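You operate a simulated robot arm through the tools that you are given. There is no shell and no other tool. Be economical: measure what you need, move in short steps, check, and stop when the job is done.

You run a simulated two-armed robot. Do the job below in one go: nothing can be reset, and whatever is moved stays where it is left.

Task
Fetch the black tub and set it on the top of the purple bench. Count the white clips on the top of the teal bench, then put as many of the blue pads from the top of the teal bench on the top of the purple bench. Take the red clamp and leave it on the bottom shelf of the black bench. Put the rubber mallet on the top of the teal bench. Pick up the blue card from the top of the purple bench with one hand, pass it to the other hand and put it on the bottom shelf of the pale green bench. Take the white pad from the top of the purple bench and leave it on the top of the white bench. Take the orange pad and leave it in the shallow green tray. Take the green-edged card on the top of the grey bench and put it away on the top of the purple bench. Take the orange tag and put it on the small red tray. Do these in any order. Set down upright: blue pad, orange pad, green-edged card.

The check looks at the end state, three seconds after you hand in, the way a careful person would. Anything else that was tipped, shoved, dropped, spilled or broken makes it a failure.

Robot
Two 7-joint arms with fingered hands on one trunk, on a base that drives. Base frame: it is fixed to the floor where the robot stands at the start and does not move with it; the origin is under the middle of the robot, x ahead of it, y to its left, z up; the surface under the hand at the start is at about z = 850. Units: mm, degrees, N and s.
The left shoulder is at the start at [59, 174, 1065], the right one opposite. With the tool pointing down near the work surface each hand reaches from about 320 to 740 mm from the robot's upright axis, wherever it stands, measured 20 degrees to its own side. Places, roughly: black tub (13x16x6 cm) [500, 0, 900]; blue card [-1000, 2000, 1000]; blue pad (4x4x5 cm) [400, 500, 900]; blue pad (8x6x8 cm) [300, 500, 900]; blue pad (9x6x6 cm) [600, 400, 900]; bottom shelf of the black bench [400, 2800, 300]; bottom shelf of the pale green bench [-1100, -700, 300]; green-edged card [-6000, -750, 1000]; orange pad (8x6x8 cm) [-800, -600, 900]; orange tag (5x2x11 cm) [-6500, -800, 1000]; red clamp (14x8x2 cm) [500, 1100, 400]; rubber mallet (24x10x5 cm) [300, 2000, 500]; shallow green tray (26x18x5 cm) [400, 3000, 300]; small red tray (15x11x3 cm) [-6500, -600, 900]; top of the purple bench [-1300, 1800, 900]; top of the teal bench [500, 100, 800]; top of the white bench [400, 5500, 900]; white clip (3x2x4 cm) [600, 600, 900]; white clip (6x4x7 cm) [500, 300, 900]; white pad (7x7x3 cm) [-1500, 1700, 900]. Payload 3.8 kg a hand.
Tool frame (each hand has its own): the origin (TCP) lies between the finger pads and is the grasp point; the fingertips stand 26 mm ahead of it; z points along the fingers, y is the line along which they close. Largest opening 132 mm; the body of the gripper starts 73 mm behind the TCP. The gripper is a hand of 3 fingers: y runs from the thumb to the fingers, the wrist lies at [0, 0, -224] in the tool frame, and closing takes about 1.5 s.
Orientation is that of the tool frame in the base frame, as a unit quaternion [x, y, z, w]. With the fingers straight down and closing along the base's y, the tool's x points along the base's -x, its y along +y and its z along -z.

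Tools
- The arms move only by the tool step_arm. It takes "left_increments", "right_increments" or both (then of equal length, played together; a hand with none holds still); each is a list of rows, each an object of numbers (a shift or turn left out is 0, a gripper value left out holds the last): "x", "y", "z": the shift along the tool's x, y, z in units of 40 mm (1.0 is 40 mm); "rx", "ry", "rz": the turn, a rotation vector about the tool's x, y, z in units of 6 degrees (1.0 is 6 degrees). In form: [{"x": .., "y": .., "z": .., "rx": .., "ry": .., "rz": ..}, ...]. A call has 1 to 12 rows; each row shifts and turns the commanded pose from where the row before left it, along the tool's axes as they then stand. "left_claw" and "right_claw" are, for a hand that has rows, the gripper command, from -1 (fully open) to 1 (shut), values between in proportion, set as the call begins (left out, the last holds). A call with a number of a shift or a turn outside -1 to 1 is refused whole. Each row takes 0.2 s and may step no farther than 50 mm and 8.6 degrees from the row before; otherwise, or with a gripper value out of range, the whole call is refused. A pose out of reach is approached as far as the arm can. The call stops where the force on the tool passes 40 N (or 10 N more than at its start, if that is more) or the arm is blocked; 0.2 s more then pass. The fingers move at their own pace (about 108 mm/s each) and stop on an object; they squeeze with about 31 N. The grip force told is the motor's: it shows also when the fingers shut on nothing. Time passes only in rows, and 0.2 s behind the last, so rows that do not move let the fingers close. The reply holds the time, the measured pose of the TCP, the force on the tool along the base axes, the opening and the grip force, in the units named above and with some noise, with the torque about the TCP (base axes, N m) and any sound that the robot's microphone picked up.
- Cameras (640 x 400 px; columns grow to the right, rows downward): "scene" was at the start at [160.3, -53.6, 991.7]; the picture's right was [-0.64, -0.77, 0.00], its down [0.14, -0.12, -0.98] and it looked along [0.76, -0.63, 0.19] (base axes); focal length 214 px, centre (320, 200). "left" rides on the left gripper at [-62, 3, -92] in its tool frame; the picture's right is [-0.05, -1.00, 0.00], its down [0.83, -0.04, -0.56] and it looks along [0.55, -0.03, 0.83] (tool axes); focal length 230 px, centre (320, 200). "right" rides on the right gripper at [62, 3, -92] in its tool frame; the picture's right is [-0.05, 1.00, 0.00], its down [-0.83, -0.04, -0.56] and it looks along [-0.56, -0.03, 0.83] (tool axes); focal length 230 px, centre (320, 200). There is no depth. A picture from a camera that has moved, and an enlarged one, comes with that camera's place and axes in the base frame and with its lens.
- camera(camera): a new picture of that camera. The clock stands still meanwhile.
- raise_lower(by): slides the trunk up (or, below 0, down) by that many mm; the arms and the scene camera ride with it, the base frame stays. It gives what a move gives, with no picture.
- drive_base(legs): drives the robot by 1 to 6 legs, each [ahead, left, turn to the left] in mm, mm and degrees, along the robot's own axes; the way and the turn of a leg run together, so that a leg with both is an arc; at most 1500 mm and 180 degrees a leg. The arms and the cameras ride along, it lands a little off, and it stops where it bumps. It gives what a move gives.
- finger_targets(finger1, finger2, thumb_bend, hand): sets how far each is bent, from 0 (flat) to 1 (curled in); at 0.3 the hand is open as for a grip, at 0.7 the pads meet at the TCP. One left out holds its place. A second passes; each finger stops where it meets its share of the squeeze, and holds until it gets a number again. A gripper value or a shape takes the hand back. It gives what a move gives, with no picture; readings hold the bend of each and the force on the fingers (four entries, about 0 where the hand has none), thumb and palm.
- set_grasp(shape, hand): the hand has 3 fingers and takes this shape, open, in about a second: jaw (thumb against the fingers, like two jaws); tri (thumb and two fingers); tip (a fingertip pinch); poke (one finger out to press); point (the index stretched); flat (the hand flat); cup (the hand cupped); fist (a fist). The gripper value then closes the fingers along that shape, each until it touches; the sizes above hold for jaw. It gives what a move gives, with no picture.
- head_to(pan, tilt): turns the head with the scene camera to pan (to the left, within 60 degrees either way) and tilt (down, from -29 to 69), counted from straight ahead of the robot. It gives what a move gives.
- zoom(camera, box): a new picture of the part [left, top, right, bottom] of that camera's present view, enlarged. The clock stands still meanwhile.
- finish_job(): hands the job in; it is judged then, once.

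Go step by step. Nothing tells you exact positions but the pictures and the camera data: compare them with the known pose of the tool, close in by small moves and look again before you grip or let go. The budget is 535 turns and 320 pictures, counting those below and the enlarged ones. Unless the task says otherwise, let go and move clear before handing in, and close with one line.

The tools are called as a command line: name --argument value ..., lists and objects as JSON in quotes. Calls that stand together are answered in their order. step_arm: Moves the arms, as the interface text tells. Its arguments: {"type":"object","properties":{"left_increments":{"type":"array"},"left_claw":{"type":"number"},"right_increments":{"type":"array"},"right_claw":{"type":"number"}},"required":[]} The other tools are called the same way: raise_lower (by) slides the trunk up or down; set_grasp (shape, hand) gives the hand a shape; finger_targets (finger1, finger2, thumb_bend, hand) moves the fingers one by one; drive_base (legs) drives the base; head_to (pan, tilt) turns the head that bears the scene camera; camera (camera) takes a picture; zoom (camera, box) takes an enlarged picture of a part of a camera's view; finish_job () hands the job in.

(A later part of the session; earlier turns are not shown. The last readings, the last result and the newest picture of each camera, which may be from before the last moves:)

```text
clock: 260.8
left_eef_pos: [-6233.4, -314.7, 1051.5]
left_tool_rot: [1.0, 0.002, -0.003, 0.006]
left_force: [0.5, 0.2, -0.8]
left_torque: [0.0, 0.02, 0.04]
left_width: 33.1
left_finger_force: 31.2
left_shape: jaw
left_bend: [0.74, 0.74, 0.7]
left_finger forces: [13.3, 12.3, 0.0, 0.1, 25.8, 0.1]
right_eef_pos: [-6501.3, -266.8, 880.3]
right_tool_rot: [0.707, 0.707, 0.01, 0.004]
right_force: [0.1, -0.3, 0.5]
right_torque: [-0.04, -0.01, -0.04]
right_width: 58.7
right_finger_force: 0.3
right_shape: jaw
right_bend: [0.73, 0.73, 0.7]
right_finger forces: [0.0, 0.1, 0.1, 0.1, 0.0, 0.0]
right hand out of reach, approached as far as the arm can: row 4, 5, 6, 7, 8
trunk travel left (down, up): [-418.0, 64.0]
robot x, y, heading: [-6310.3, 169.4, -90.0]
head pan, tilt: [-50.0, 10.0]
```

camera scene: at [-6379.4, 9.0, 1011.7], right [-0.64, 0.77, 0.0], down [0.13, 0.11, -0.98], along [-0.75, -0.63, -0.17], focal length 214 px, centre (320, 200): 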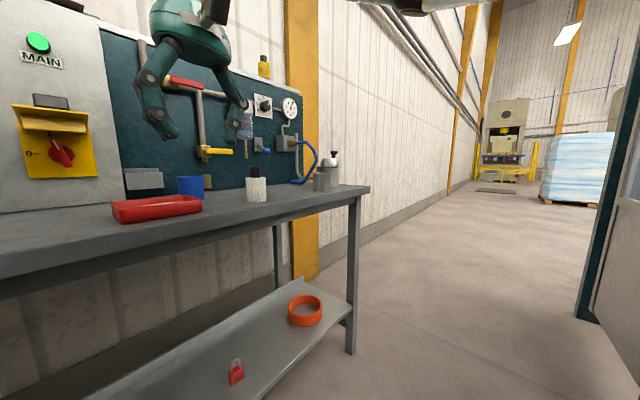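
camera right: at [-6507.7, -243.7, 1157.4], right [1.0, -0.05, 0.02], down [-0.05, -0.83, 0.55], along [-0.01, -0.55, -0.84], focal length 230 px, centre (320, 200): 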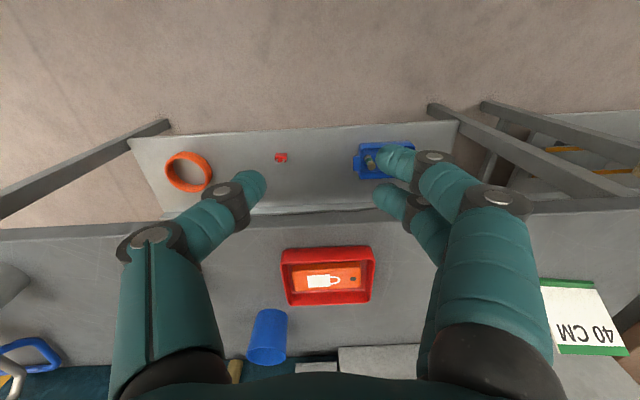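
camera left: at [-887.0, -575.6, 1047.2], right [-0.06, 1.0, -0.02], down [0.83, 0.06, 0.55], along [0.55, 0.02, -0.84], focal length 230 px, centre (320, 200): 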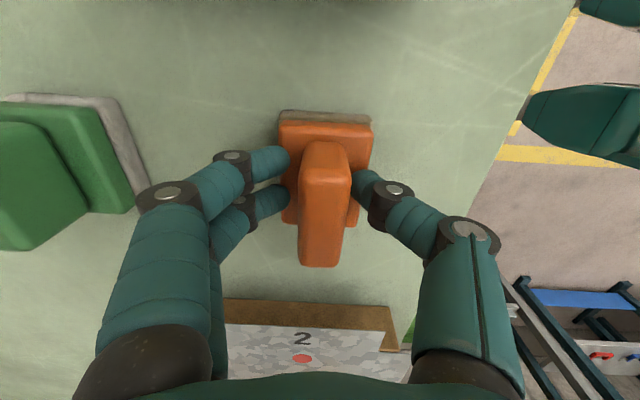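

head_to --pan -55 --tilt -25

camera --camera "scene"

```text
clock: 261.8
left_eef_pos: [-6232.1, -313.2, 1050.9]
left_tool_rot: [1.0, 0.001, -0.003, 0.006]
left_force: [-0.8, -0.7, -1.4]
left_torque: [0.0, -0.01, 0.01]
left_width: 32.8
left_finger_force: 31.0
left_shape: jaw
left_bend: [0.74, 0.74, 0.7]
left_finger forces: [13.2, 12.4, 0.0, 0.0, 25.9, 0.1]
right_eef_pos: [-6501.1, -267.0, 880.2]
right_tool_rot: [0.706, 0.709, 0.009, 0.004]
right_force: [0.2, 0.3, 0.1]
right_torque: [-0.01, 0.02, -0.02]
right_width: 59.1
right_finger_force: 0.0
right_shape: jaw
right_bend: [0.73, 0.73, 0.7]
right_finger forces: [0.0, 0.1, 0.1, 0.0, 0.1, 0.0]
trunk travel left (down, up): [-418.0, 64.0]
robot x, y, heading: [-6307.8, 167.1, -89.8]
head pan, tilt: [-55.0, -25.0]
```

```text
220 pictures are left
camera scene: at [-6366.4, 28.1, 1063.4], right [-0.57, 0.82, 0.0], down [-0.35, -0.24, -0.91], along [-0.74, -0.52, 0.42], focal length 214 px, centre (320, 200)
```

scene: 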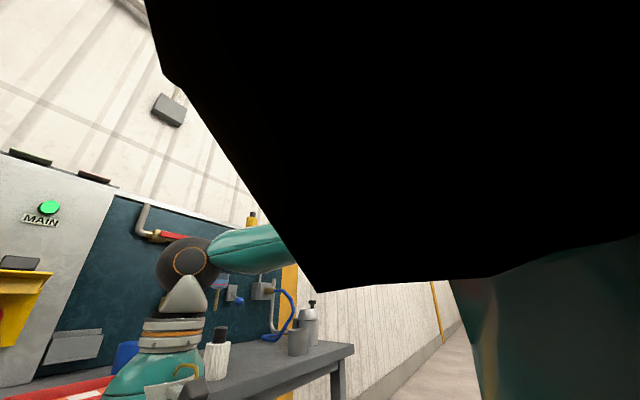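

The elbow has crept up in front of the head, which blocks it. I tilt the fingers inward so the wrist moves out and down, to swing the elbow outward.

step_arm --right_increments '[{"rx": -1}, {"rx": -1}, {"rx": -1}, {"rx": -1}, {"rx": -1}, {"rx": -1}, {"rx": -1}, {"rx": -1}, {"rx": -1}, {"rx": -1}, {"rx": -1}, {"rx": -1}]'

camera --camera "scene"

```text
clock: 264.4
left_eef_pos: [-6233.7, -312.8, 1050.9]
left_tool_rot: [1.0, 0.002, -0.003, 0.006]
left_force: [0.3, -0.6, -1.1]
left_torque: [-0.03, -0.01, 0.0]
left_width: 33.1
left_finger_force: 31.1
left_shape: jaw
left_bend: [0.74, 0.74, 0.7]
left_finger forces: [13.2, 12.3, 0.0, 0.0, 26.0, 0.0]
right_eef_pos: [-6500.1, -265.3, 886.2]
right_tool_rot: [0.646, 0.643, 0.293, 0.288]
right_force: [0.1, 0.0, 0.1]
right_torque: [0.01, -0.02, 0.01]
right_width: 58.8
right_finger_force: 0.1
right_shape: jaw
right_bend: [0.73, 0.73, 0.7]
right_finger forces: [0.1, 0.0, 0.0, 0.0, 0.1, 0.0]
right hand out of reach, approached as far as the arm can: row 8, 9, 10, 11, 12
trunk travel left (down, up): [-418.0, 64.0]
robot x, y, heading: [-6307.0, 171.7, -90.1]
head pan, tilt: [-55.0, -25.0]
```

```text
219 pictures are left
camera scene: at [-6366.4, 28.1, 1063.5], right [-0.57, 0.82, 0.0], down [-0.35, -0.24, -0.91], along [-0.74, -0.52, 0.42], focal length 214 px, centre (320, 200)
```

scene: 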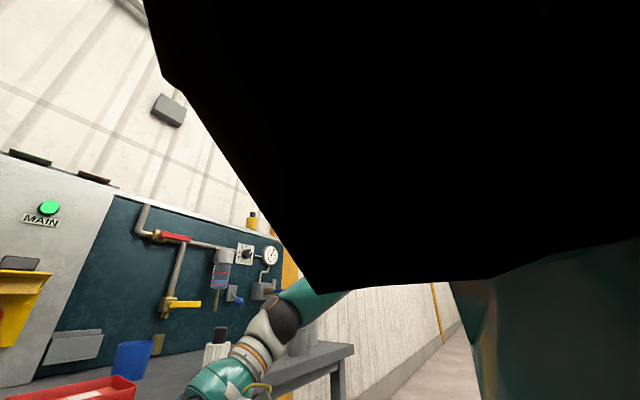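

step_arm --right_increments '[{"y": 0.6, "z": 0.7}, {"y": 0.6, "z": 0.7}, {"y": 0.6, "z": 0.7}, {"y": 0.6, "z": 0.7}, {"y": 0.6, "z": 0.7}, {"y": 0.6, "z": 0.7}]'

head_to --pan -50 --tilt 20

camera --camera "scene"

```text
clock: 265.8
left_eef_pos: [-6234.0, -313.9, 1050.9]
left_tool_rot: [1.0, 0.001, -0.003, 0.006]
left_force: [0.5, -0.7, -0.8]
left_torque: [0.01, -0.01, -0.01]
left_width: 33.0
left_finger_force: 31.2
left_shape: jaw
left_bend: [0.74, 0.74, 0.7]
left_finger forces: [13.2, 12.4, 0.0, 0.0, 25.9, 0.1]
right_eef_pos: [-6339.6, -239.6, 913.7]
right_tool_rot: [0.645, 0.643, 0.294, 0.289]
right_force: [-0.6, 0.3, -0.1]
right_torque: [0.01, -0.03, 0.01]
right_width: 58.7
right_finger_force: 0.1
right_shape: jaw
right_bend: [0.73, 0.73, 0.7]
right_finger forces: [0.0, 0.0, 0.0, 0.0, 0.0, 0.0]
right hand out of reach, approached as far as the arm can: row 4, 5, 6
trunk travel left (down, up): [-418.0, 64.0]
robot x, y, heading: [-6309.0, 168.0, -90.1]
head pan, tilt: [-55.0, -25.0]
```

```text
clock: 266.9
left_eef_pos: [-6233.4, -314.1, 1050.5]
left_tool_rot: [1.0, 0.001, -0.002, 0.006]
left_force: [0.1, -0.2, -0.9]
left_torque: [0.02, -0.01, 0.01]
left_width: 33.0
left_finger_force: 30.7
left_shape: jaw
left_bend: [0.74, 0.74, 0.7]
left_finger forces: [13.2, 12.4, 0.0, 0.1, 25.9, 0.0]
right_eef_pos: [-6339.8, -239.6, 914.2]
right_tool_rot: [0.645, 0.644, 0.292, 0.288]
right_force: [0.2, -1.2, 0.3]
right_torque: [-0.02, -0.02, -0.02]
right_width: 59.1
right_finger_force: 0.0
right_shape: jaw
right_bend: [0.73, 0.73, 0.7]
right_finger forces: [0.0, 0.1, 0.0, 0.0, 0.0, 0.1]
trunk travel left (down, up): [-418.0, 64.0]
robot x, y, heading: [-6306.1, 170.7, -90.0]
head pan, tilt: [-50.0, 20.0]
```

```text
218 pictures are left
camera scene: at [-6379.6, 9.0, 995.6], right [-0.64, 0.77, 0.0], down [0.26, 0.22, -0.94], along [-0.72, -0.6, -0.34], focal length 214 px, centre (320, 200)
```

scene: 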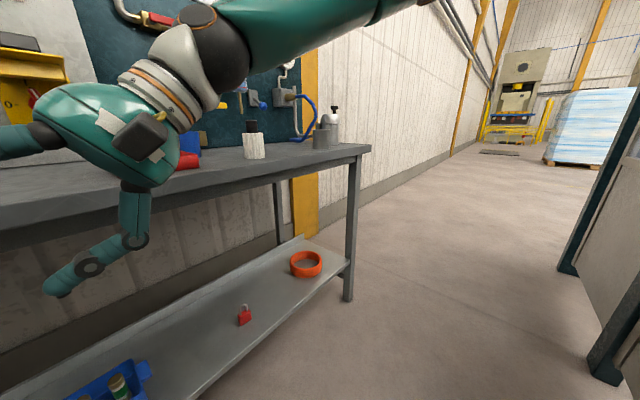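

step_arm --right_increments '[{"rx": 1}, {"rx": 1}, {"rx": 1}, {"rx": 1}, {"rx": 1}, {"rx": 1}, {"rx": 1}, {"rx": 1}]'

```text
clock: 268.7
left_eef_pos: [-6232.9, -312.6, 1051.8]
left_tool_rot: [1.0, 0.0, -0.002, 0.006]
left_force: [-0.9, -0.4, -0.7]
left_torque: [-0.02, 0.0, -0.03]
left_width: 32.8
left_finger_force: 30.7
left_shape: jaw
left_bend: [0.74, 0.74, 0.7]
left_finger forces: [13.1, 12.4, 0.0, 0.1, 26.0, 0.0]
right_eef_pos: [-6420.4, -214.6, 1013.1]
right_tool_rot: [0.704, 0.706, 0.06, 0.056]
right_force: [-0.1, 0.6, -0.1]
right_torque: [-0.01, -0.04, -0.01]
right_width: 59.3
right_finger_force: 0.1
right_shape: jaw
right_bend: [0.73, 0.73, 0.7]
right_finger forces: [0.1, 0.1, 0.1, 0.0, 0.0, 0.0]
right hand out of reach, approached as far as the arm can: row 1, 2, 3, 4, 5, 6, 7, 8
trunk travel left (down, up): [-418.0, 64.0]
robot x, y, heading: [-6308.8, 169.0, -90.1]
head pan, tilt: [-50.0, 20.0]
```

step_arm --right_increments '[{"x": -0.8}, {"x": -0.8}, {"x": -0.8}, {"rx": 0.8}, {"rx": 0.8}, {"y": 0.6}, {"y": 0.6}]'

```text
clock: 270.3
left_eef_pos: [-6232.9, -313.5, 1052.3]
left_tool_rot: [1.0, 0.001, -0.004, 0.006]
left_force: [0.7, 0.0, -1.6]
left_torque: [-0.02, 0.02, 0.02]
left_width: 33.0
left_finger_force: 30.8
left_shape: jaw
left_bend: [0.74, 0.74, 0.7]
left_finger forces: [13.2, 12.4, 0.0, 0.0, 25.9, 0.0]
right_eef_pos: [-6468.8, -249.9, 1025.9]
right_tool_rot: [0.707, 0.707, 0.0, -0.002]
right_force: [0.2, -0.9, -0.3]
right_torque: [-0.02, 0.04, -0.02]
right_width: 59.1
right_finger_force: 0.0
right_shape: jaw
right_bend: [0.73, 0.73, 0.7]
right_finger forces: [0.0, 0.1, 0.0, 0.1, 0.0, 0.0]
right hand out of reach, approached as far as the arm can: row 1, 2, 3, 4, 5, 6, 7
trunk travel left (down, up): [-418.0, 64.0]
robot x, y, heading: [-6311.5, 166.7, -89.8]
head pan, tilt: [-50.0, 20.0]
```

Its leftward limit stays, so I'll stand diagonally instead (heading -45°), with the card on the robot's right. I turn, move in, and prepare the right hand.

step_arm --right_increments '[{"y": -0.7, "z": -0.6}, {"y": -0.7, "z": -0.6}, {"z": -0.6}, {"rz": -1}, {"rz": -1}, {"rz": -1}, {"rz": -1}, {"rz": -1}, {"rz": -1}, {"rz": -1}, {"rz": -0.5}]' --right_claw -1

drive_base --legs '[[0, 0, 45], [200, -160, 0]]'

camera --camera "right"

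head_to --pan -15 --tilt 25

camera --camera "scene"

```text
clock: 272.7
left_eef_pos: [-6233.2, -313.3, 1050.7]
left_tool_rot: [1.0, 0.001, -0.003, 0.006]
left_force: [-0.4, 0.3, -1.2]
left_torque: [0.03, -0.01, -0.01]
left_width: 32.7
left_finger_force: 30.7
left_shape: jaw
left_bend: [0.74, 0.74, 0.7]
left_finger forces: [13.2, 12.4, 0.1, 0.1, 25.9, 0.0]
right_eef_pos: [-6525.3, -251.8, 1096.7]
right_tool_rot: [0.381, 0.925, 0.003, -0.002]
right_force: [-0.1, 0.1, -1.3]
right_torque: [-0.02, 0.01, -0.04]
right_width: 131.9
right_finger_force: 0.2
right_shape: jaw
right_bend: [0.3, 0.3, 0.3]
right_finger forces: [0.0, 0.1, 0.1, 0.1, 0.0, 0.1]
trunk travel left (down, up): [-418.0, 64.0]
robot x, y, heading: [-6309.8, 170.3, -90.2]
head pan, tilt: [-50.0, 20.0]
```

```text
clock: 276.8
left_eef_pos: [-5887.9, -373.4, 1051.3]
left_tool_rot: [0.924, 0.382, -0.001, 0.006]
left_force: [-0.2, 0.7, -1.4]
left_torque: [-0.01, -0.05, -0.01]
left_width: 33.0
left_finger_force: 31.1
left_shape: jaw
left_bend: [0.74, 0.74, 0.7]
left_finger forces: [13.1, 12.3, 0.0, 0.1, 25.5, 0.0]
right_eef_pos: [-6139.3, -533.3, 1097.7]
right_tool_rot: [0.001, 1.0, 0.002, -0.003]
right_force: [-0.6, -0.8, -0.4]
right_torque: [-0.01, 0.03, 0.01]
right_width: 132.0
right_finger_force: 0.2
right_shape: jaw
right_bend: [0.3, 0.3, 0.3]
right_finger forces: [0.0, 0.0, 0.1, 0.0, 0.0, 0.0]
trunk travel left (down, up): [-418.0, 64.0]
robot x, y, heading: [-6280.3, -85.3, -45.2]
head pan, tilt: [-50.0, 20.0]
```

```text
217 pictures are left
camera right: at [-6201.3, -531.4, 1190.4], right [0.05, 1.0, 0.0], down [0.83, -0.05, 0.55], along [0.55, -0.03, -0.83], focal length 230 px, centre (320, 200)
```

right: 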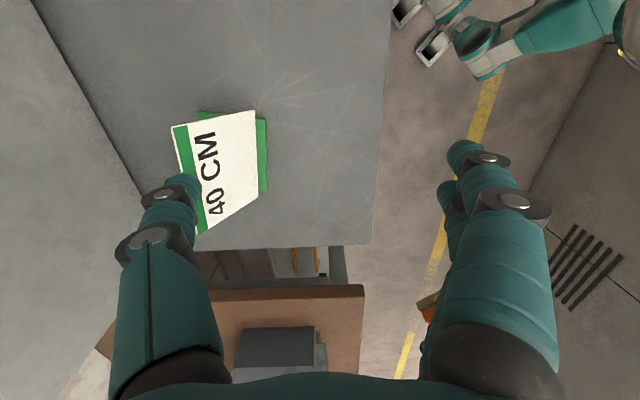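

```text
clock: 277.8
left_eef_pos: [-5888.3, -371.9, 1052.2]
left_tool_rot: [0.924, 0.381, 0.0, 0.007]
left_force: [1.1, 0.6, -0.9]
left_torque: [0.02, 0.0, -0.04]
left_width: 32.7
left_finger_force: 31.1
left_shape: jaw
left_bend: [0.74, 0.74, 0.7]
left_finger forces: [13.1, 12.2, 0.0, 0.0, 25.5, 0.1]
right_eef_pos: [-6139.7, -533.8, 1097.6]
right_tool_rot: [0.001, 1.0, 0.002, -0.004]
right_force: [0.9, 0.7, -0.4]
right_torque: [0.01, 0.02, 0.0]
right_width: 131.9
right_finger_force: 0.0
right_shape: jaw
right_bend: [0.3, 0.3, 0.3]
right_finger forces: [0.1, 0.0, 0.0, 0.0, 0.0, 0.0]
trunk travel left (down, up): [-418.0, 64.0]
robot x, y, heading: [-6285.1, -81.5, -45.0]
head pan, tilt: [-15.0, 25.0]
```

```text
216 pictures are left
camera scene: at [-6164.9, -234.9, 987.4], right [-0.87, -0.5, 0.0], down [-0.21, 0.37, -0.91], along [0.45, -0.79, -0.42], focal length 214 px, centre (320, 200)
```

scene: 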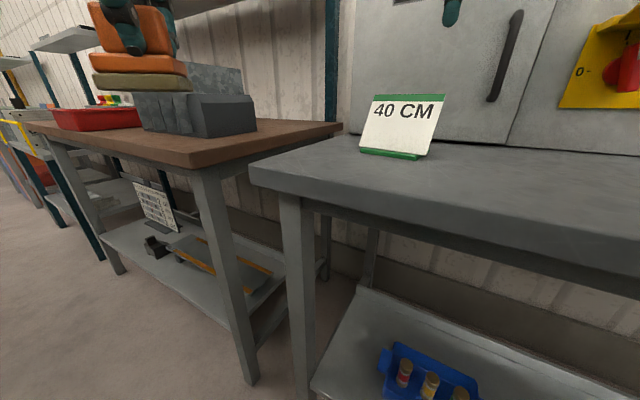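

The card leans back about 22° with its top edge near (-6100, -655, 1008). I tilt the hand to match the plate and go above it.

step_arm --right_increments '[{"rz": 0.8}, {"rz": 0.8}, {"rx": -0.93}, {"rx": -0.93}, {"rx": -0.93}, {"rx": -0.93}, {"x": -0.365, "y": -0.865, "z": -0.065}, {"x": -0.365, "y": -0.865, "z": -0.065}, {"x": -0.365, "y": -0.865, "z": -0.065}, {"x": -0.365, "y": -0.865, "z": -0.065}]'

camera --camera "right"

```text
clock: 280.0
left_eef_pos: [-5888.4, -370.9, 1051.4]
left_tool_rot: [0.924, 0.381, -0.001, 0.008]
left_force: [-0.3, 0.8, -1.1]
left_torque: [0.01, -0.03, -0.01]
left_width: 32.5
left_finger_force: 30.9
left_shape: jaw
left_bend: [0.74, 0.74, 0.7]
left_finger forces: [13.0, 12.2, 0.0, 0.0, 25.5, 0.1]
right_eef_pos: [-6118.8, -641.3, 1065.4]
right_tool_rot: [0.084, 0.977, 0.194, 0.014]
right_force: [-0.1, 0.1, -0.5]
right_torque: [0.01, 0.01, -0.01]
right_width: 131.7
right_finger_force: 0.0
right_shape: jaw
right_bend: [0.3, 0.3, 0.3]
right_finger forces: [0.0, 0.0, 0.0, 0.1, 0.0, 0.0]
right hand out of reach, approached as far as the arm can: row 9, 10
trunk travel left (down, up): [-418.0, 64.0]
robot x, y, heading: [-6279.1, -83.4, -45.0]
head pan, tilt: [-15.0, 25.0]
```

```text
215 pictures are left
camera right: at [-6185.2, -662.9, 1153.5], right [0.21, 0.9, 0.38], down [0.78, -0.39, 0.49], along [0.59, 0.19, -0.78], focal length 230 px, centre (320, 200)
```

right: 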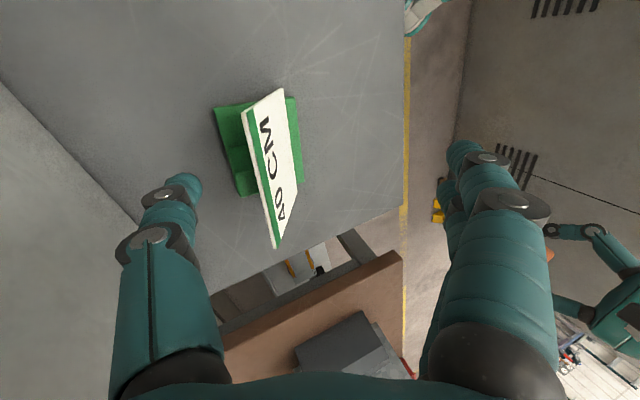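

Pose is right; I bring the base in by 36 mm for the rest.

drive_base --legs '[[36, -16, 0]]'

camera --camera "right"

```text
clock: 281.0
left_eef_pos: [-5875.1, -411.2, 1050.2]
left_tool_rot: [0.924, 0.383, 0.0, 0.005]
left_force: [0.3, -0.5, -0.4]
left_torque: [-0.03, 0.01, -0.01]
left_width: 32.9
left_finger_force: 30.4
left_shape: jaw
left_bend: [0.74, 0.74, 0.7]
left_finger forces: [13.1, 12.3, 0.0, 0.0, 25.7, 0.0]
right_eef_pos: [-6104.3, -677.0, 1066.5]
right_tool_rot: [0.078, 0.978, 0.195, 0.012]
right_force: [0.3, -0.5, -0.4]
right_torque: [0.01, -0.01, 0.03]
right_width: 131.9
right_finger_force: 0.1
right_shape: jaw
right_bend: [0.3, 0.3, 0.3]
right_finger forces: [0.0, 0.0, 0.0, 0.1, 0.0, 0.1]
trunk travel left (down, up): [-418.0, 64.0]
robot x, y, heading: [-6270.3, -118.0, -45.5]
head pan, tilt: [-15.0, 25.0]
stopped in leg 1: the robot was blocked; the commanded pose is now the measured one
```

```text
214 pictures are left
camera right: at [-6170.1, -698.0, 1152.3], right [0.2, 0.9, 0.38], down [0.78, -0.38, 0.49], along [0.59, 0.2, -0.78], focal length 230 px, centre (320, 200)
```

right: 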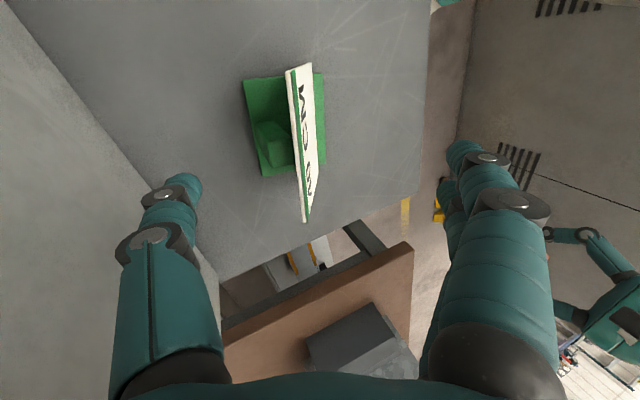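

The plate is now edge-on between the fingers. I go down along it.

step_arm --right_increments '[{"z": 0.5}, {"z": 0.5}, {"z": 0.5}, {"z": 0.5}]'

camera --camera "right"

```text
clock: 282.0
left_eef_pos: [-5874.1, -409.0, 1050.6]
left_tool_rot: [0.924, 0.382, -0.001, 0.006]
left_force: [0.4, 0.1, -0.8]
left_torque: [0.01, 0.0, -0.02]
left_width: 32.6
left_finger_force: 31.2
left_shape: jaw
left_bend: [0.74, 0.74, 0.7]
left_finger forces: [13.0, 12.4, 0.1, 0.0, 25.6, 0.0]
right_eef_pos: [-6098.4, -644.9, 991.6]
right_tool_rot: [0.078, 0.978, 0.195, 0.012]
right_force: [0.5, -0.8, 1.0]
right_torque: [0.0, 0.01, 0.03]
right_width: 132.0
right_finger_force: 0.1
right_shape: jaw
right_bend: [0.3, 0.3, 0.3]
right_finger forces: [0.0, 0.2, 0.1, 0.0, 0.0, 0.0]
trunk travel left (down, up): [-418.0, 64.0]
robot x, y, heading: [-6267.2, -120.5, -45.3]
head pan, tilt: [-15.0, 25.0]
```

```text
213 pictures are left
camera right: at [-6165.3, -667.6, 1078.4], right [0.2, 0.9, 0.38], down [0.78, -0.38, 0.49], along [0.59, 0.2, -0.78], focal length 230 px, centre (320, 200)
```

right: 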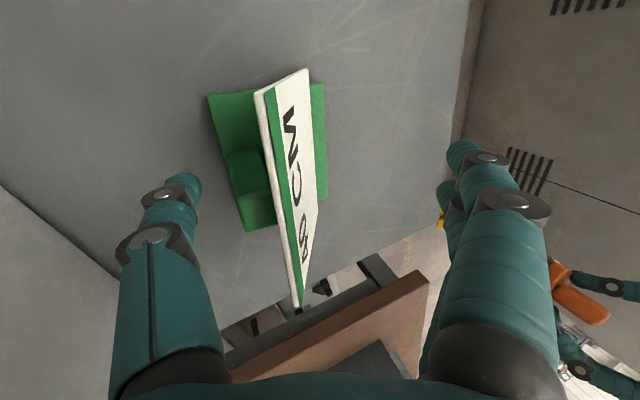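

step_arm --right_increments '[{"y": -0.25}, {}, {}, {}, {}, {}, {}, {}]' --right_claw 1

camera --camera "right"

```text
clock: 283.8
left_eef_pos: [-5873.0, -410.6, 1049.7]
left_tool_rot: [0.924, 0.382, -0.001, 0.006]
left_force: [-0.3, 0.4, -0.5]
left_torque: [-0.02, 0.06, 0.01]
left_width: 32.8
left_finger_force: 30.6
left_shape: jaw
left_bend: [0.74, 0.74, 0.7]
left_finger forces: [13.1, 12.4, 0.0, 0.0, 25.6, 0.1]
right_eef_pos: [-6100.7, -653.0, 987.6]
right_tool_rot: [0.079, 0.978, 0.195, 0.012]
right_force: [0.3, -0.4, 0.5]
right_torque: [-0.03, 0.01, 0.04]
right_width: 26.2
right_finger_force: 30.8
right_shape: jaw
right_bend: [0.73, 0.73, 0.7]
right_finger forces: [13.7, 13.5, 0.1, 0.1, 26.2, 0.0]
trunk travel left (down, up): [-418.0, 64.0]
robot x, y, heading: [-6267.9, -120.7, -45.4]
head pan, tilt: [-15.0, 25.0]
```

```text
212 pictures are left
camera right: at [-6167.0, -676.4, 1074.9], right [0.2, 0.9, 0.38], down [0.78, -0.38, 0.49], along [0.59, 0.2, -0.78], focal length 230 px, centre (320, 200)
```

right: 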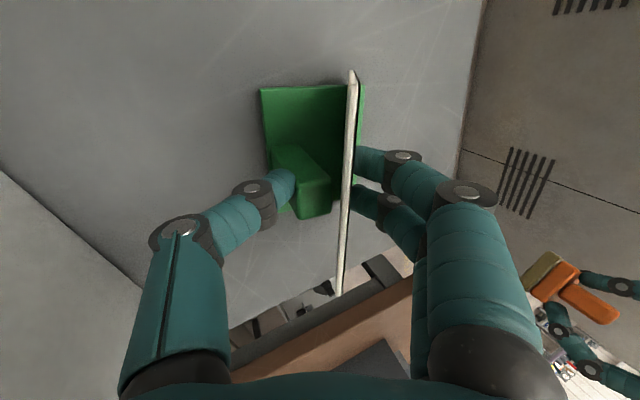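

Gripped (thumb on the rear strut). I lift straight up and look.

step_arm --right_increments '[{"z": -0.37, "y": 0.15}, {"z": -0.74, "y": 0.3}, {"z": -0.74, "y": 0.3}]'

camera --camera "right"

camera --camera "scene"

```text
clock: 284.6
left_eef_pos: [-5874.1, -409.8, 1051.0]
left_tool_rot: [0.924, 0.382, -0.001, 0.006]
left_force: [0.0, -1.1, -0.9]
left_torque: [-0.01, 0.02, 0.0]
left_width: 33.0
left_finger_force: 31.1
left_shape: jaw
left_bend: [0.74, 0.74, 0.7]
left_finger forces: [13.1, 12.2, 0.1, 0.0, 25.6, 0.0]
right_eef_pos: [-6099.5, -654.0, 1068.0]
right_tool_rot: [0.077, 0.978, 0.195, 0.012]
right_force: [-0.3, -0.9, -0.4]
right_torque: [-0.03, 0.03, 0.02]
right_width: 26.0
right_finger_force: 31.0
right_shape: jaw
right_bend: [0.73, 0.73, 0.7]
right_finger forces: [13.7, 13.4, 0.1, 0.1, 25.7, 0.1]
trunk travel left (down, up): [-418.0, 64.0]
robot x, y, heading: [-6267.6, -116.6, -45.3]
head pan, tilt: [-15.0, 25.0]
```

```text
211 pictures are left
camera right: at [-6166.4, -676.6, 1154.9], right [0.2, 0.9, 0.38], down [0.78, -0.38, 0.49], along [0.59, 0.2, -0.78], focal length 230 px, centre (320, 200)
```

right: 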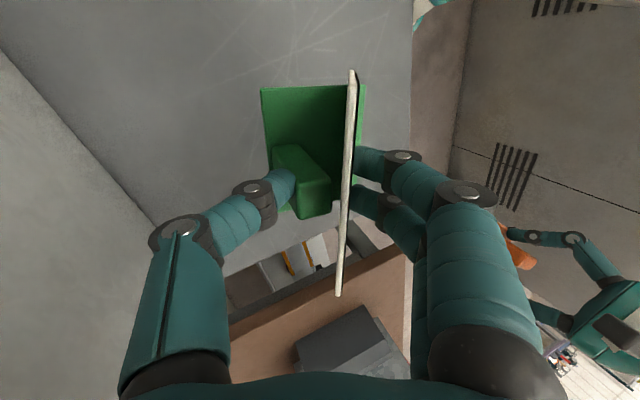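

```text
210 pictures are left
camera scene: at [-6150.8, -271.6, 987.5], right [-0.87, -0.5, 0.0], down [-0.21, 0.37, -0.91], along [0.45, -0.79, -0.42], focal length 214 px, centre (320, 200)
```

scene: 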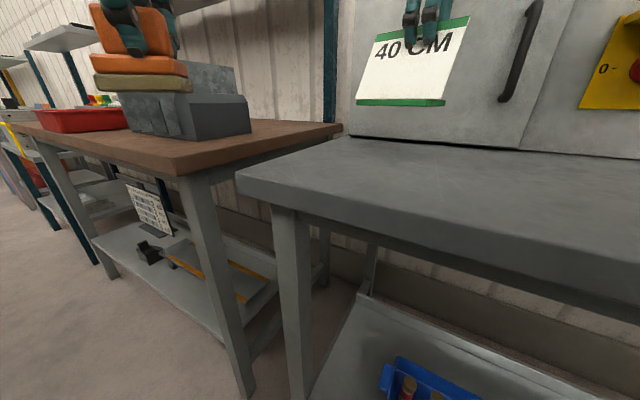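

The card is held level. I move back into the aisle, turn toward +x and drive back to the purple bench.

drive_base --legs '[[-160, 160, 0], [0, 0, 45], [1500, 0, 0], [1500, 0, 0], [1500, 0, 0]]'

head_to --pan 0 --tilt 10

camera --camera "scene"

```text
clock: 309.8
left_eef_pos: [-1307.0, 166.5, 1050.9]
left_tool_rot: [0.707, 0.707, 0.002, 0.006]
left_force: [0.3, -0.2, -0.7]
left_torque: [0.02, 0.0, -0.01]
left_width: 26.0
left_finger_force: 30.8
left_shape: jaw
left_bend: [0.75, 0.75, 0.72]
left_finger forces: [11.1, 11.0, 0.1, 0.1, 22.0, 0.0]
right_eef_pos: [-1292.2, -166.9, 1066.7]
right_tool_rot: [-0.303, 0.933, 0.185, -0.064]
right_force: [-0.8, -0.3, -0.2]
right_torque: [-0.01, 0.03, 0.04]
right_width: 25.9
right_finger_force: 30.7
right_shape: jaw
right_bend: [0.73, 0.73, 0.7]
right_finger forces: [13.5, 13.4, 0.0, 0.0, 25.6, 0.0]
trunk travel left (down, up): [-418.0, 64.0]
robot x, y, heading: [-1788.6, 88.4, -0.2]
head pan, tilt: [-15.0, 25.0]
```

```text
clock: 310.5
left_eef_pos: [-1306.6, 165.5, 1049.3]
left_tool_rot: [0.708, 0.707, 0.002, 0.005]
left_force: [0.6, -0.1, -0.6]
left_torque: [0.0, 0.0, 0.0]
left_width: 25.8
left_finger_force: 30.6
left_shape: jaw
left_bend: [0.75, 0.75, 0.72]
left_finger forces: [11.0, 11.0, 0.0, 0.0, 21.9, 0.0]
right_eef_pos: [-1293.2, -167.4, 1067.2]
right_tool_rot: [-0.303, 0.933, 0.185, -0.062]
right_force: [-0.6, -0.1, -0.8]
right_torque: [-0.01, -0.04, 0.02]
right_width: 26.0
right_finger_force: 31.3
right_shape: jaw
right_bend: [0.73, 0.73, 0.7]
right_finger forces: [13.5, 13.4, 0.0, 0.0, 25.4, 0.1]
trunk travel left (down, up): [-418.0, 64.0]
robot x, y, heading: [-1793.7, 91.8, -0.2]
head pan, tilt: [0.0, 10.0]
```

```text
209 pictures are left
camera scene: at [-1595.2, 89.9, 1011.7], right [0.0, -1.0, 0.0], down [-0.17, 0.0, -0.98], along [0.98, 0.0, -0.17], focal length 214 px, centre (320, 200)
```

scene: 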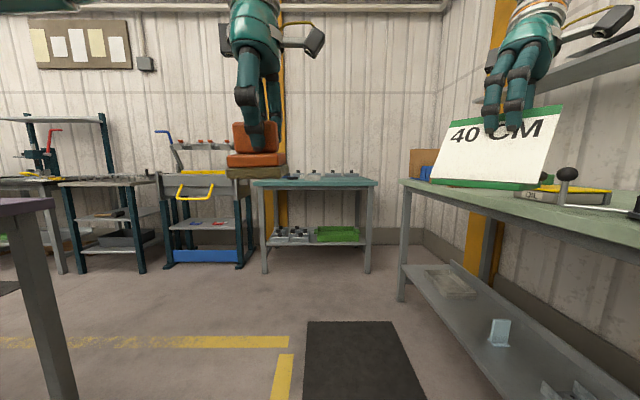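

Left grip width changed a little, so I check how the orange pad sits in the hand, and raise the trunk for clearance.

raise_lower --by 60

camera --camera "left"

zoom --camera "scene" --box '[200, 60, 320, 200]'

```text
clock: 311.5
left_eef_pos: [-1304.6, 165.7, 1107.7]
left_tool_rot: [0.707, 0.707, 0.0, 0.005]
left_force: [-0.4, -0.3, -1.0]
left_torque: [0.01, 0.0, -0.02]
left_width: 25.9
left_finger_force: 30.9
left_shape: jaw
left_bend: [0.75, 0.75, 0.72]
left_finger forces: [11.0, 11.1, 0.0, 0.0, 22.0, 0.1]
right_eef_pos: [-1326.7, -166.2, 1223.3]
right_tool_rot: [-0.319, 0.935, 0.152, 0.032]
right_force: [0.8, 0.0, -0.6]
right_torque: [-0.02, 0.0, -0.02]
right_width: 25.6
right_finger_force: 31.2
right_shape: jaw
right_bend: [0.73, 0.73, 0.7]
right_finger forces: [13.6, 13.4, 0.0, 0.0, 25.4, 0.1]
trunk travel left (down, up): [-478.0, 4.0]
robot x, y, heading: [-1793.5, 91.9, 0.0]
head pan, tilt: [0.0, 10.0]
```

```text
208 pictures are left
camera left: at [-1303.9, 105.4, 1201.2], right [-1.0, -0.05, -0.01], down [-0.05, 0.83, 0.55], along [-0.02, 0.55, -0.83], focal length 230 px, centre (320, 200)
```

left: 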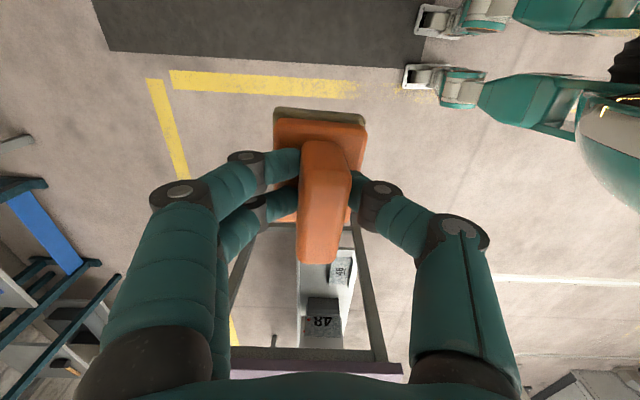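

```text
2.86 times, centred on (260, 130) of scene
camera zoom: at [-1587.9, 89.9, 1094.6], right [0.0, -1.0, 0.0], down [-0.17, 0.0, -0.98], along [0.98, 0.0, -0.17], focal length 613 px, centre (491, 400)
```

zoom: 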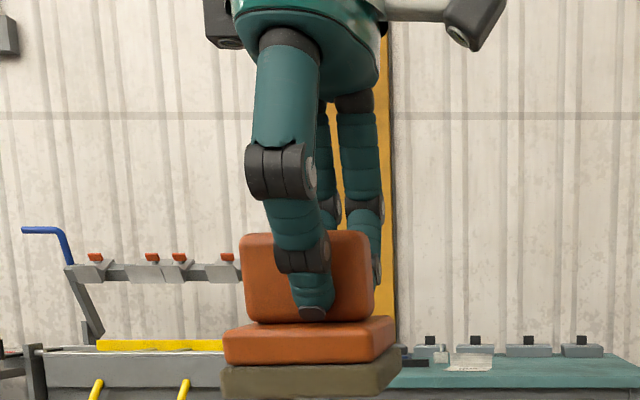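

Pad is secure. I drive to the purple bench front.

drive_base --legs '[[1270, 0, 0], [0, 0, 90], [1400, 0, 0]]'

drive_base --legs '[[0, 0, 90]]'

head_to --pan -10 --tilt 25

camera --camera "scene"

camera --camera "right"

```text
clock: 328.3
left_eef_pos: [-585.7, 1964.9, 1110.1]
left_tool_rot: [0.005, 1.0, 0.005, 0.003]
left_force: [1.1, 0.0, -0.5]
left_torque: [0.01, -0.01, 0.0]
left_width: 25.9
left_finger_force: 30.9
left_shape: jaw
left_bend: [0.75, 0.75, 0.72]
left_finger forces: [10.3, 10.4, 0.0, 0.0, 20.6, 0.0]
right_eef_pos: [-253.1, 1940.7, 1225.3]
right_tool_rot: [0.885, -0.438, -0.132, 0.084]
right_force: [1.0, 1.0, 0.0]
right_torque: [-0.02, -0.04, 0.01]
right_width: 25.7
right_finger_force: 30.9
right_shape: jaw
right_bend: [0.73, 0.73, 0.7]
right_finger forces: [13.6, 13.3, 0.0, 0.0, 25.3, 0.1]
trunk travel left (down, up): [-478.0, 4.0]
robot x, y, heading: [-516.4, 1478.6, 89.4]
head pan, tilt: [0.0, 10.0]
```

```text
clock: 332.5
left_eef_pos: [-1000.3, 1408.6, 1110.0]
left_tool_rot: [-0.705, 0.709, 0.006, -0.001]
left_force: [0.1, 0.1, -1.0]
left_torque: [0.02, 0.0, 0.01]
left_width: 25.9
left_finger_force: 31.1
left_shape: jaw
left_bend: [0.75, 0.75, 0.73]
left_finger forces: [9.9, 9.9, 0.0, 0.0, 19.8, 0.0]
right_eef_pos: [-977.6, 1740.6, 1225.2]
right_tool_rot: [0.936, 0.317, -0.033, 0.152]
right_force: [-0.4, 0.5, -0.8]
right_torque: [0.02, -0.01, 0.0]
right_width: 25.2
right_finger_force: 31.4
right_shape: jaw
right_bend: [0.73, 0.73, 0.7]
right_finger forces: [13.4, 13.2, 0.0, 0.1, 25.3, 0.1]
trunk travel left (down, up): [-478.0, 4.0]
robot x, y, heading: [-513.3, 1481.8, 179.5]
head pan, tilt: [0.0, 10.0]
```

```text
clock: 333.3
left_eef_pos: [-999.7, 1408.7, 1110.9]
left_tool_rot: [-0.706, 0.709, 0.006, -0.002]
left_force: [0.7, -0.1, -1.1]
left_torque: [0.02, 0.05, -0.01]
left_width: 26.0
left_finger_force: 31.2
left_shape: jaw
left_bend: [0.75, 0.75, 0.73]
left_finger forces: [9.9, 9.9, 0.0, 0.0, 19.7, 0.1]
right_eef_pos: [-976.6, 1741.1, 1224.4]
right_tool_rot: [0.935, 0.317, -0.033, 0.153]
right_force: [0.5, 1.4, -1.1]
right_torque: [0.05, 0.0, -0.02]
right_width: 25.1
right_finger_force: 30.7
right_shape: jaw
right_bend: [0.73, 0.73, 0.7]
right_finger forces: [13.5, 13.2, 0.0, 0.0, 25.2, 0.0]
trunk travel left (down, up): [-478.0, 4.0]
robot x, y, heading: [-517.4, 1480.7, 179.4]
head pan, tilt: [-10.0, 25.0]
```

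```text
206 pictures are left
camera scene: at [-713.0, 1497.9, 1070.7], right [0.18, 0.98, 0.0], down [0.41, -0.08, -0.91], along [-0.89, 0.17, -0.42], focal length 214 px, centre (320, 200)
```

scene: 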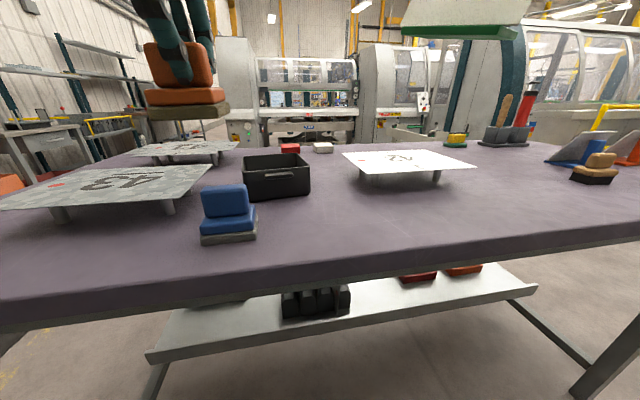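

```text
205 pictures are left
camera right: at [-930.0, 1802.6, 1304.0], right [0.56, -0.78, 0.27], down [-0.71, -0.28, 0.65], along [-0.43, -0.56, -0.71], focal length 230 px, centre (320, 200)
```

right: 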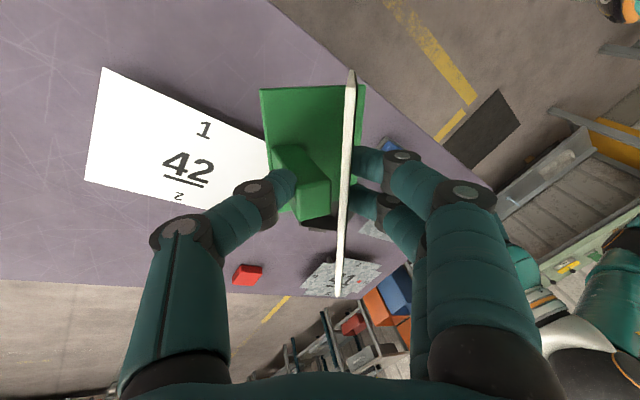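

I re-level the hand: untilt, yaw so the card will face the bench front, then restore the tilt that makes the card's base level.

step_arm --right_increments '[{"ry": 0.79}, {"ry": 0.79}, {"rx": 0.86}, {"rx": 0.86}, {"rx": 0.86}, {"rz": -0.945}, {"rz": -0.945}, {"rz": -0.945}, {"rz": -0.945}, {"rz": -0.945}]'

step_arm --right_increments '[{"rz": -0.945}, {"rz": -0.945}, {"rz": -0.945}, {"rz": -0.945}, {"rx": -0.93}, {"rx": -0.93}, {"rx": -0.93}, {"rx": -0.93}]'

camera --camera "scene"

```text
clock: 335.5
left_eef_pos: [-999.8, 1408.8, 1110.7]
left_tool_rot: [-0.706, 0.709, 0.005, -0.001]
left_force: [0.4, 1.3, -1.2]
left_torque: [0.01, 0.0, 0.0]
left_width: 25.8
left_finger_force: 31.2
left_shape: jaw
left_bend: [0.75, 0.75, 0.73]
left_finger forces: [9.9, 9.8, 0.0, 0.0, 19.7, 0.0]
right_eef_pos: [-947.6, 1751.9, 1208.7]
right_tool_rot: [0.833, 0.553, 0.0, -0.002]
right_force: [0.7, 0.3, -0.3]
right_torque: [0.0, -0.05, 0.0]
right_width: 25.1
right_finger_force: 30.7
right_shape: jaw
right_bend: [0.73, 0.73, 0.7]
right_finger forces: [13.4, 13.3, 0.0, 0.1, 25.0, 0.0]
right hand out of reach, approached as far as the arm can: row 1, 2
trunk travel left (down, up): [-478.0, 4.0]
robot x, y, heading: [-513.5, 1477.4, 179.6]
head pan, tilt: [-10.0, 25.0]
```

```text
clock: 337.3
left_eef_pos: [-1000.5, 1409.3, 1111.2]
left_tool_rot: [-0.705, 0.709, 0.006, -0.002]
left_force: [0.1, -0.3, -0.8]
left_torque: [0.0, 0.01, 0.0]
left_width: 26.0
left_finger_force: 31.1
left_shape: jaw
left_bend: [0.75, 0.75, 0.73]
left_finger forces: [9.9, 9.9, 0.0, 0.0, 20.0, 0.0]
right_eef_pos: [-893.0, 1782.3, 1201.4]
right_tool_rot: [0.695, 0.693, 0.136, 0.136]
right_force: [0.2, 0.4, -1.2]
right_torque: [-0.01, 0.01, -0.01]
right_width: 25.4
right_finger_force: 31.0
right_shape: jaw
right_bend: [0.73, 0.73, 0.7]
right_finger forces: [13.3, 13.3, 0.0, 0.0, 25.4, 0.0]
right hand out of reach, approached as far as the arm can: row 5, 6, 7, 8
trunk travel left (down, up): [-478.0, 4.0]
robot x, y, heading: [-515.7, 1477.4, 179.3]
head pan, tilt: [-10.0, 25.0]
```

```text
204 pictures are left
camera scene: at [-712.8, 1498.0, 1070.7], right [0.18, 0.98, 0.0], down [0.42, -0.08, -0.91], along [-0.89, 0.17, -0.42], focal length 214 px, centre (320, 200)
```

scene: 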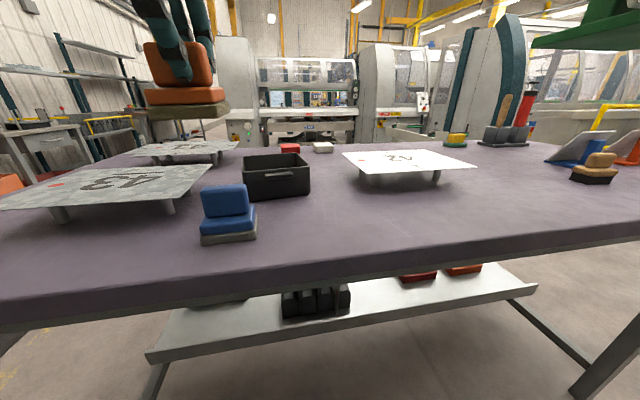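

Orientation is right. I drive 87 mm ahead and lower the card with the arm.

drive_base --legs '[[87, 0, 0]]'

step_arm --right_increments '[{"z": 0.74, "y": -0.3}, {"z": 0.74, "y": -0.3}, {"z": 0.74, "y": -0.3}, {"z": 0.74, "y": -0.3}]'

head_to --pan -35 --tilt 20

camera --camera "scene"

```text
clock: 338.4
left_eef_pos: [-1085.3, 1408.8, 1111.5]
left_tool_rot: [-0.705, 0.709, 0.006, -0.001]
left_force: [0.1, -0.6, -1.0]
left_torque: [-0.01, 0.01, 0.0]
left_width: 26.0
left_finger_force: 31.3
left_shape: jaw
left_bend: [0.75, 0.75, 0.73]
left_finger forces: [9.9, 9.9, 0.0, 0.0, 19.9, 0.1]
right_eef_pos: [-979.8, 1783.5, 1201.1]
right_tool_rot: [0.696, 0.692, 0.136, 0.135]
right_force: [0.3, 0.1, -0.5]
right_torque: [0.03, 0.01, 0.02]
right_width: 25.3
right_finger_force: 31.0
right_shape: jaw
right_bend: [0.73, 0.73, 0.7]
right_finger forces: [13.3, 13.2, 0.0, 0.1, 25.2, 0.0]
trunk travel left (down, up): [-478.0, 4.0]
robot x, y, heading: [-602.3, 1482.3, 179.5]
head pan, tilt: [-10.0, 25.0]
```

```text
clock: 339.4
left_eef_pos: [-1085.7, 1407.5, 1109.5]
left_tool_rot: [-0.705, 0.709, 0.005, -0.002]
left_force: [0.2, -0.3, -1.5]
left_torque: [-0.01, -0.03, 0.03]
left_width: 26.2
left_finger_force: 31.2
left_shape: jaw
left_bend: [0.75, 0.75, 0.73]
left_finger forces: [10.0, 10.0, 0.0, 0.1, 19.9, 0.0]
right_eef_pos: [-979.7, 1783.4, 1071.8]
right_tool_rot: [0.696, 0.693, 0.135, 0.135]
right_force: [-0.2, -0.3, -1.3]
right_torque: [-0.01, 0.0, -0.01]
right_width: 25.1
right_finger_force: 30.9
right_shape: jaw
right_bend: [0.73, 0.73, 0.7]
right_finger forces: [13.3, 13.2, 0.1, 0.1, 25.2, 0.0]
trunk travel left (down, up): [-478.0, 4.0]
robot x, y, heading: [-598.1, 1479.9, 179.2]
head pan, tilt: [-10.0, 25.0]
```

```text
clock: 340.3
left_eef_pos: [-1084.7, 1408.9, 1110.2]
left_tool_rot: [-0.705, 0.709, 0.006, -0.001]
left_force: [-0.8, -0.1, -0.4]
left_torque: [0.04, 0.01, 0.03]
left_width: 25.9
left_finger_force: 30.7
left_shape: jaw
left_bend: [0.75, 0.75, 0.73]
left_finger forces: [9.9, 9.8, 0.0, 0.1, 19.9, 0.0]
right_eef_pos: [-979.0, 1783.6, 1072.9]
right_tool_rot: [0.695, 0.693, 0.136, 0.136]
right_force: [0.7, 0.9, -0.3]
right_torque: [0.04, 0.0, -0.01]
right_width: 25.3
right_finger_force: 30.7
right_shape: jaw
right_bend: [0.73, 0.73, 0.7]
right_finger forces: [13.3, 13.3, 0.0, 0.0, 25.3, 0.0]
trunk travel left (down, up): [-478.0, 4.0]
robot x, y, heading: [-599.4, 1481.9, 179.6]
head pan, tilt: [-35.0, 20.0]
```

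```text
203 pictures are left
camera scene: at [-784.0, 1535.8, 1078.7], right [0.58, 0.81, 0.0], down [0.28, -0.2, -0.94], along [-0.77, 0.55, -0.34], focal length 214 px, centre (320, 200)
```

scene: 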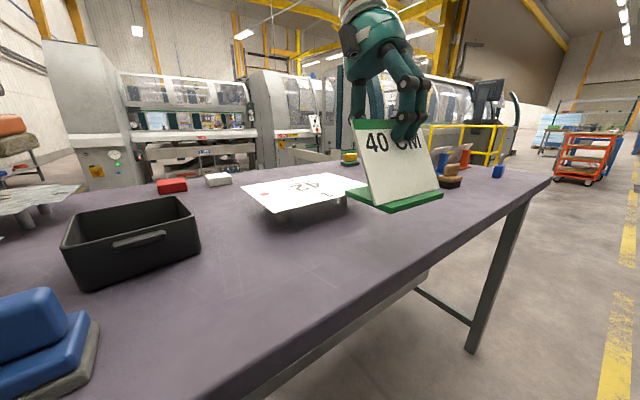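

Card level and clear of the "42" plate. I lower it further and creep to contact.

step_arm --right_increments '[{"z": 0.74, "y": -0.3}, {"z": 0.74, "y": -0.3}, {"z": 0.11, "y": -0.045}, {"z": 0.08, "y": -0.033}]'

step_arm --right_increments '[{"z": 0.06, "y": -0.025}, {"z": 0.06, "y": -0.025}]'

camera --camera "scene"

```text
clock: 341.3
left_eef_pos: [-1086.0, 1408.6, 1110.4]
left_tool_rot: [-0.705, 0.709, 0.005, -0.002]
left_force: [-0.1, 0.0, -1.1]
left_torque: [0.0, 0.0, 0.01]
left_width: 26.0
left_finger_force: 30.8
left_shape: jaw
left_bend: [0.75, 0.75, 0.73]
left_finger forces: [10.0, 9.9, 0.1, 0.0, 19.9, 0.0]
right_eef_pos: [-979.7, 1783.8, 1001.8]
right_tool_rot: [0.696, 0.692, 0.136, 0.136]
right_force: [-0.5, 0.1, -0.9]
right_torque: [-0.02, 0.01, -0.02]
right_width: 25.3
right_finger_force: 30.9
right_shape: jaw
right_bend: [0.73, 0.73, 0.7]
right_finger forces: [13.2, 13.1, 0.0, 0.1, 25.2, 0.1]
trunk travel left (down, up): [-478.0, 4.0]
robot x, y, heading: [-602.7, 1481.9, 179.8]
head pan, tilt: [-35.0, 20.0]
```

```text
clock: 341.9
left_eef_pos: [-1086.3, 1408.3, 1110.1]
left_tool_rot: [-0.705, 0.709, 0.006, -0.002]
left_force: [-0.5, 0.7, -0.1]
left_torque: [-0.01, 0.01, 0.0]
left_width: 26.1
left_finger_force: 31.1
left_shape: jaw
left_bend: [0.75, 0.75, 0.73]
left_finger forces: [9.9, 9.9, 0.1, 0.0, 19.9, 0.0]
right_eef_pos: [-979.3, 1784.7, 996.5]
right_tool_rot: [0.696, 0.692, 0.135, 0.135]
right_force: [0.1, -0.7, -1.1]
right_torque: [0.02, 0.04, 0.02]
right_width: 24.8
right_finger_force: 31.2
right_shape: jaw
right_bend: [0.73, 0.73, 0.7]
right_finger forces: [13.2, 13.2, 0.1, 0.1, 25.3, 0.1]
trunk travel left (down, up): [-478.0, 4.0]
robot x, y, heading: [-604.2, 1483.8, 179.7]
head pan, tilt: [-35.0, 20.0]
```

```text
202 pictures are left
camera scene: at [-784.0, 1535.9, 1078.7], right [0.58, 0.81, 0.0], down [0.28, -0.2, -0.94], along [-0.77, 0.55, -0.34], focal length 214 px, centre (320, 200)
```

scene: 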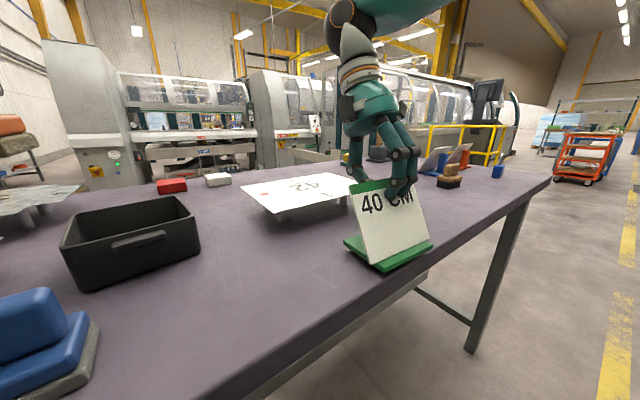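

step_arm --right_increments '[{"z": 0.06, "y": -0.025}, {"z": 0.06, "y": -0.025}, {"z": 0.06, "y": -0.025}]'

step_arm --right_increments '[{"z": 0.05, "y": -0.02}, {"z": 0.05, "y": -0.02}]'

zoom --camera "scene" --box '[320, 160, 460, 290]'

```text
clock: 342.7
left_eef_pos: [-1084.4, 1409.2, 1111.4]
left_tool_rot: [-0.705, 0.709, 0.005, -0.002]
left_force: [1.0, -0.2, -0.5]
left_torque: [-0.02, 0.0, -0.04]
left_width: 26.1
left_finger_force: 31.4
left_shape: jaw
left_bend: [0.75, 0.75, 0.73]
left_finger forces: [10.0, 9.9, 0.0, 0.0, 19.9, 0.0]
right_eef_pos: [-976.8, 1785.8, 989.9]
right_tool_rot: [0.696, 0.693, 0.135, 0.134]
right_force: [-0.5, -0.5, -1.2]
right_torque: [0.02, 0.03, 0.01]
right_width: 25.0
right_finger_force: 30.9
right_shape: jaw
right_bend: [0.73, 0.73, 0.7]
right_finger forces: [13.2, 13.3, 0.1, 0.0, 25.2, 0.0]
right hand out of reach, approached as far as the arm can: row 2
trunk travel left (down, up): [-478.0, 4.0]
robot x, y, heading: [-602.4, 1483.1, 179.4]
head pan, tilt: [-35.0, 20.0]
```

```text
clock: 343.3
left_eef_pos: [-1085.7, 1408.5, 1111.4]
left_tool_rot: [-0.706, 0.708, 0.007, -0.002]
left_force: [-0.6, 0.3, -0.9]
left_torque: [0.05, 0.02, 0.02]
left_width: 25.7
left_finger_force: 30.7
left_shape: jaw
left_bend: [0.75, 0.75, 0.73]
left_finger forces: [9.9, 9.9, 0.0, 0.0, 20.0, 0.0]
right_eef_pos: [-975.6, 1785.9, 986.6]
right_tool_rot: [0.696, 0.692, 0.133, 0.134]
right_force: [-0.2, 1.3, 9.1]
right_torque: [0.02, 0.03, -0.05]
right_width: 25.4
right_finger_force: 30.7
right_shape: jaw
right_bend: [0.73, 0.73, 0.7]
right_finger forces: [16.3, 16.1, 0.0, 0.1, 29.7, 0.0]
trunk travel left (down, up): [-478.0, 4.0]
robot x, y, heading: [-596.0, 1481.0, 179.4]
head pan, tilt: [-35.0, 20.0]
```

```text
3.08 times, centred on (390, 225) of scene
camera zoom: at [-783.6, 1535.6, 1079.1], right [0.58, 0.81, 0.0], down [0.28, -0.2, -0.94], along [-0.77, 0.55, -0.34], focal length 660 px, centre (105, 123)
```

zoom: 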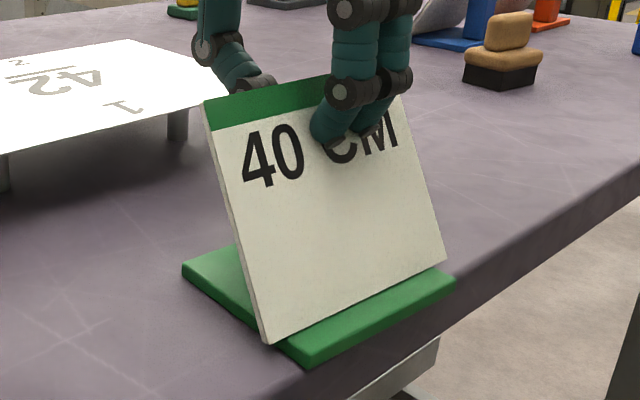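

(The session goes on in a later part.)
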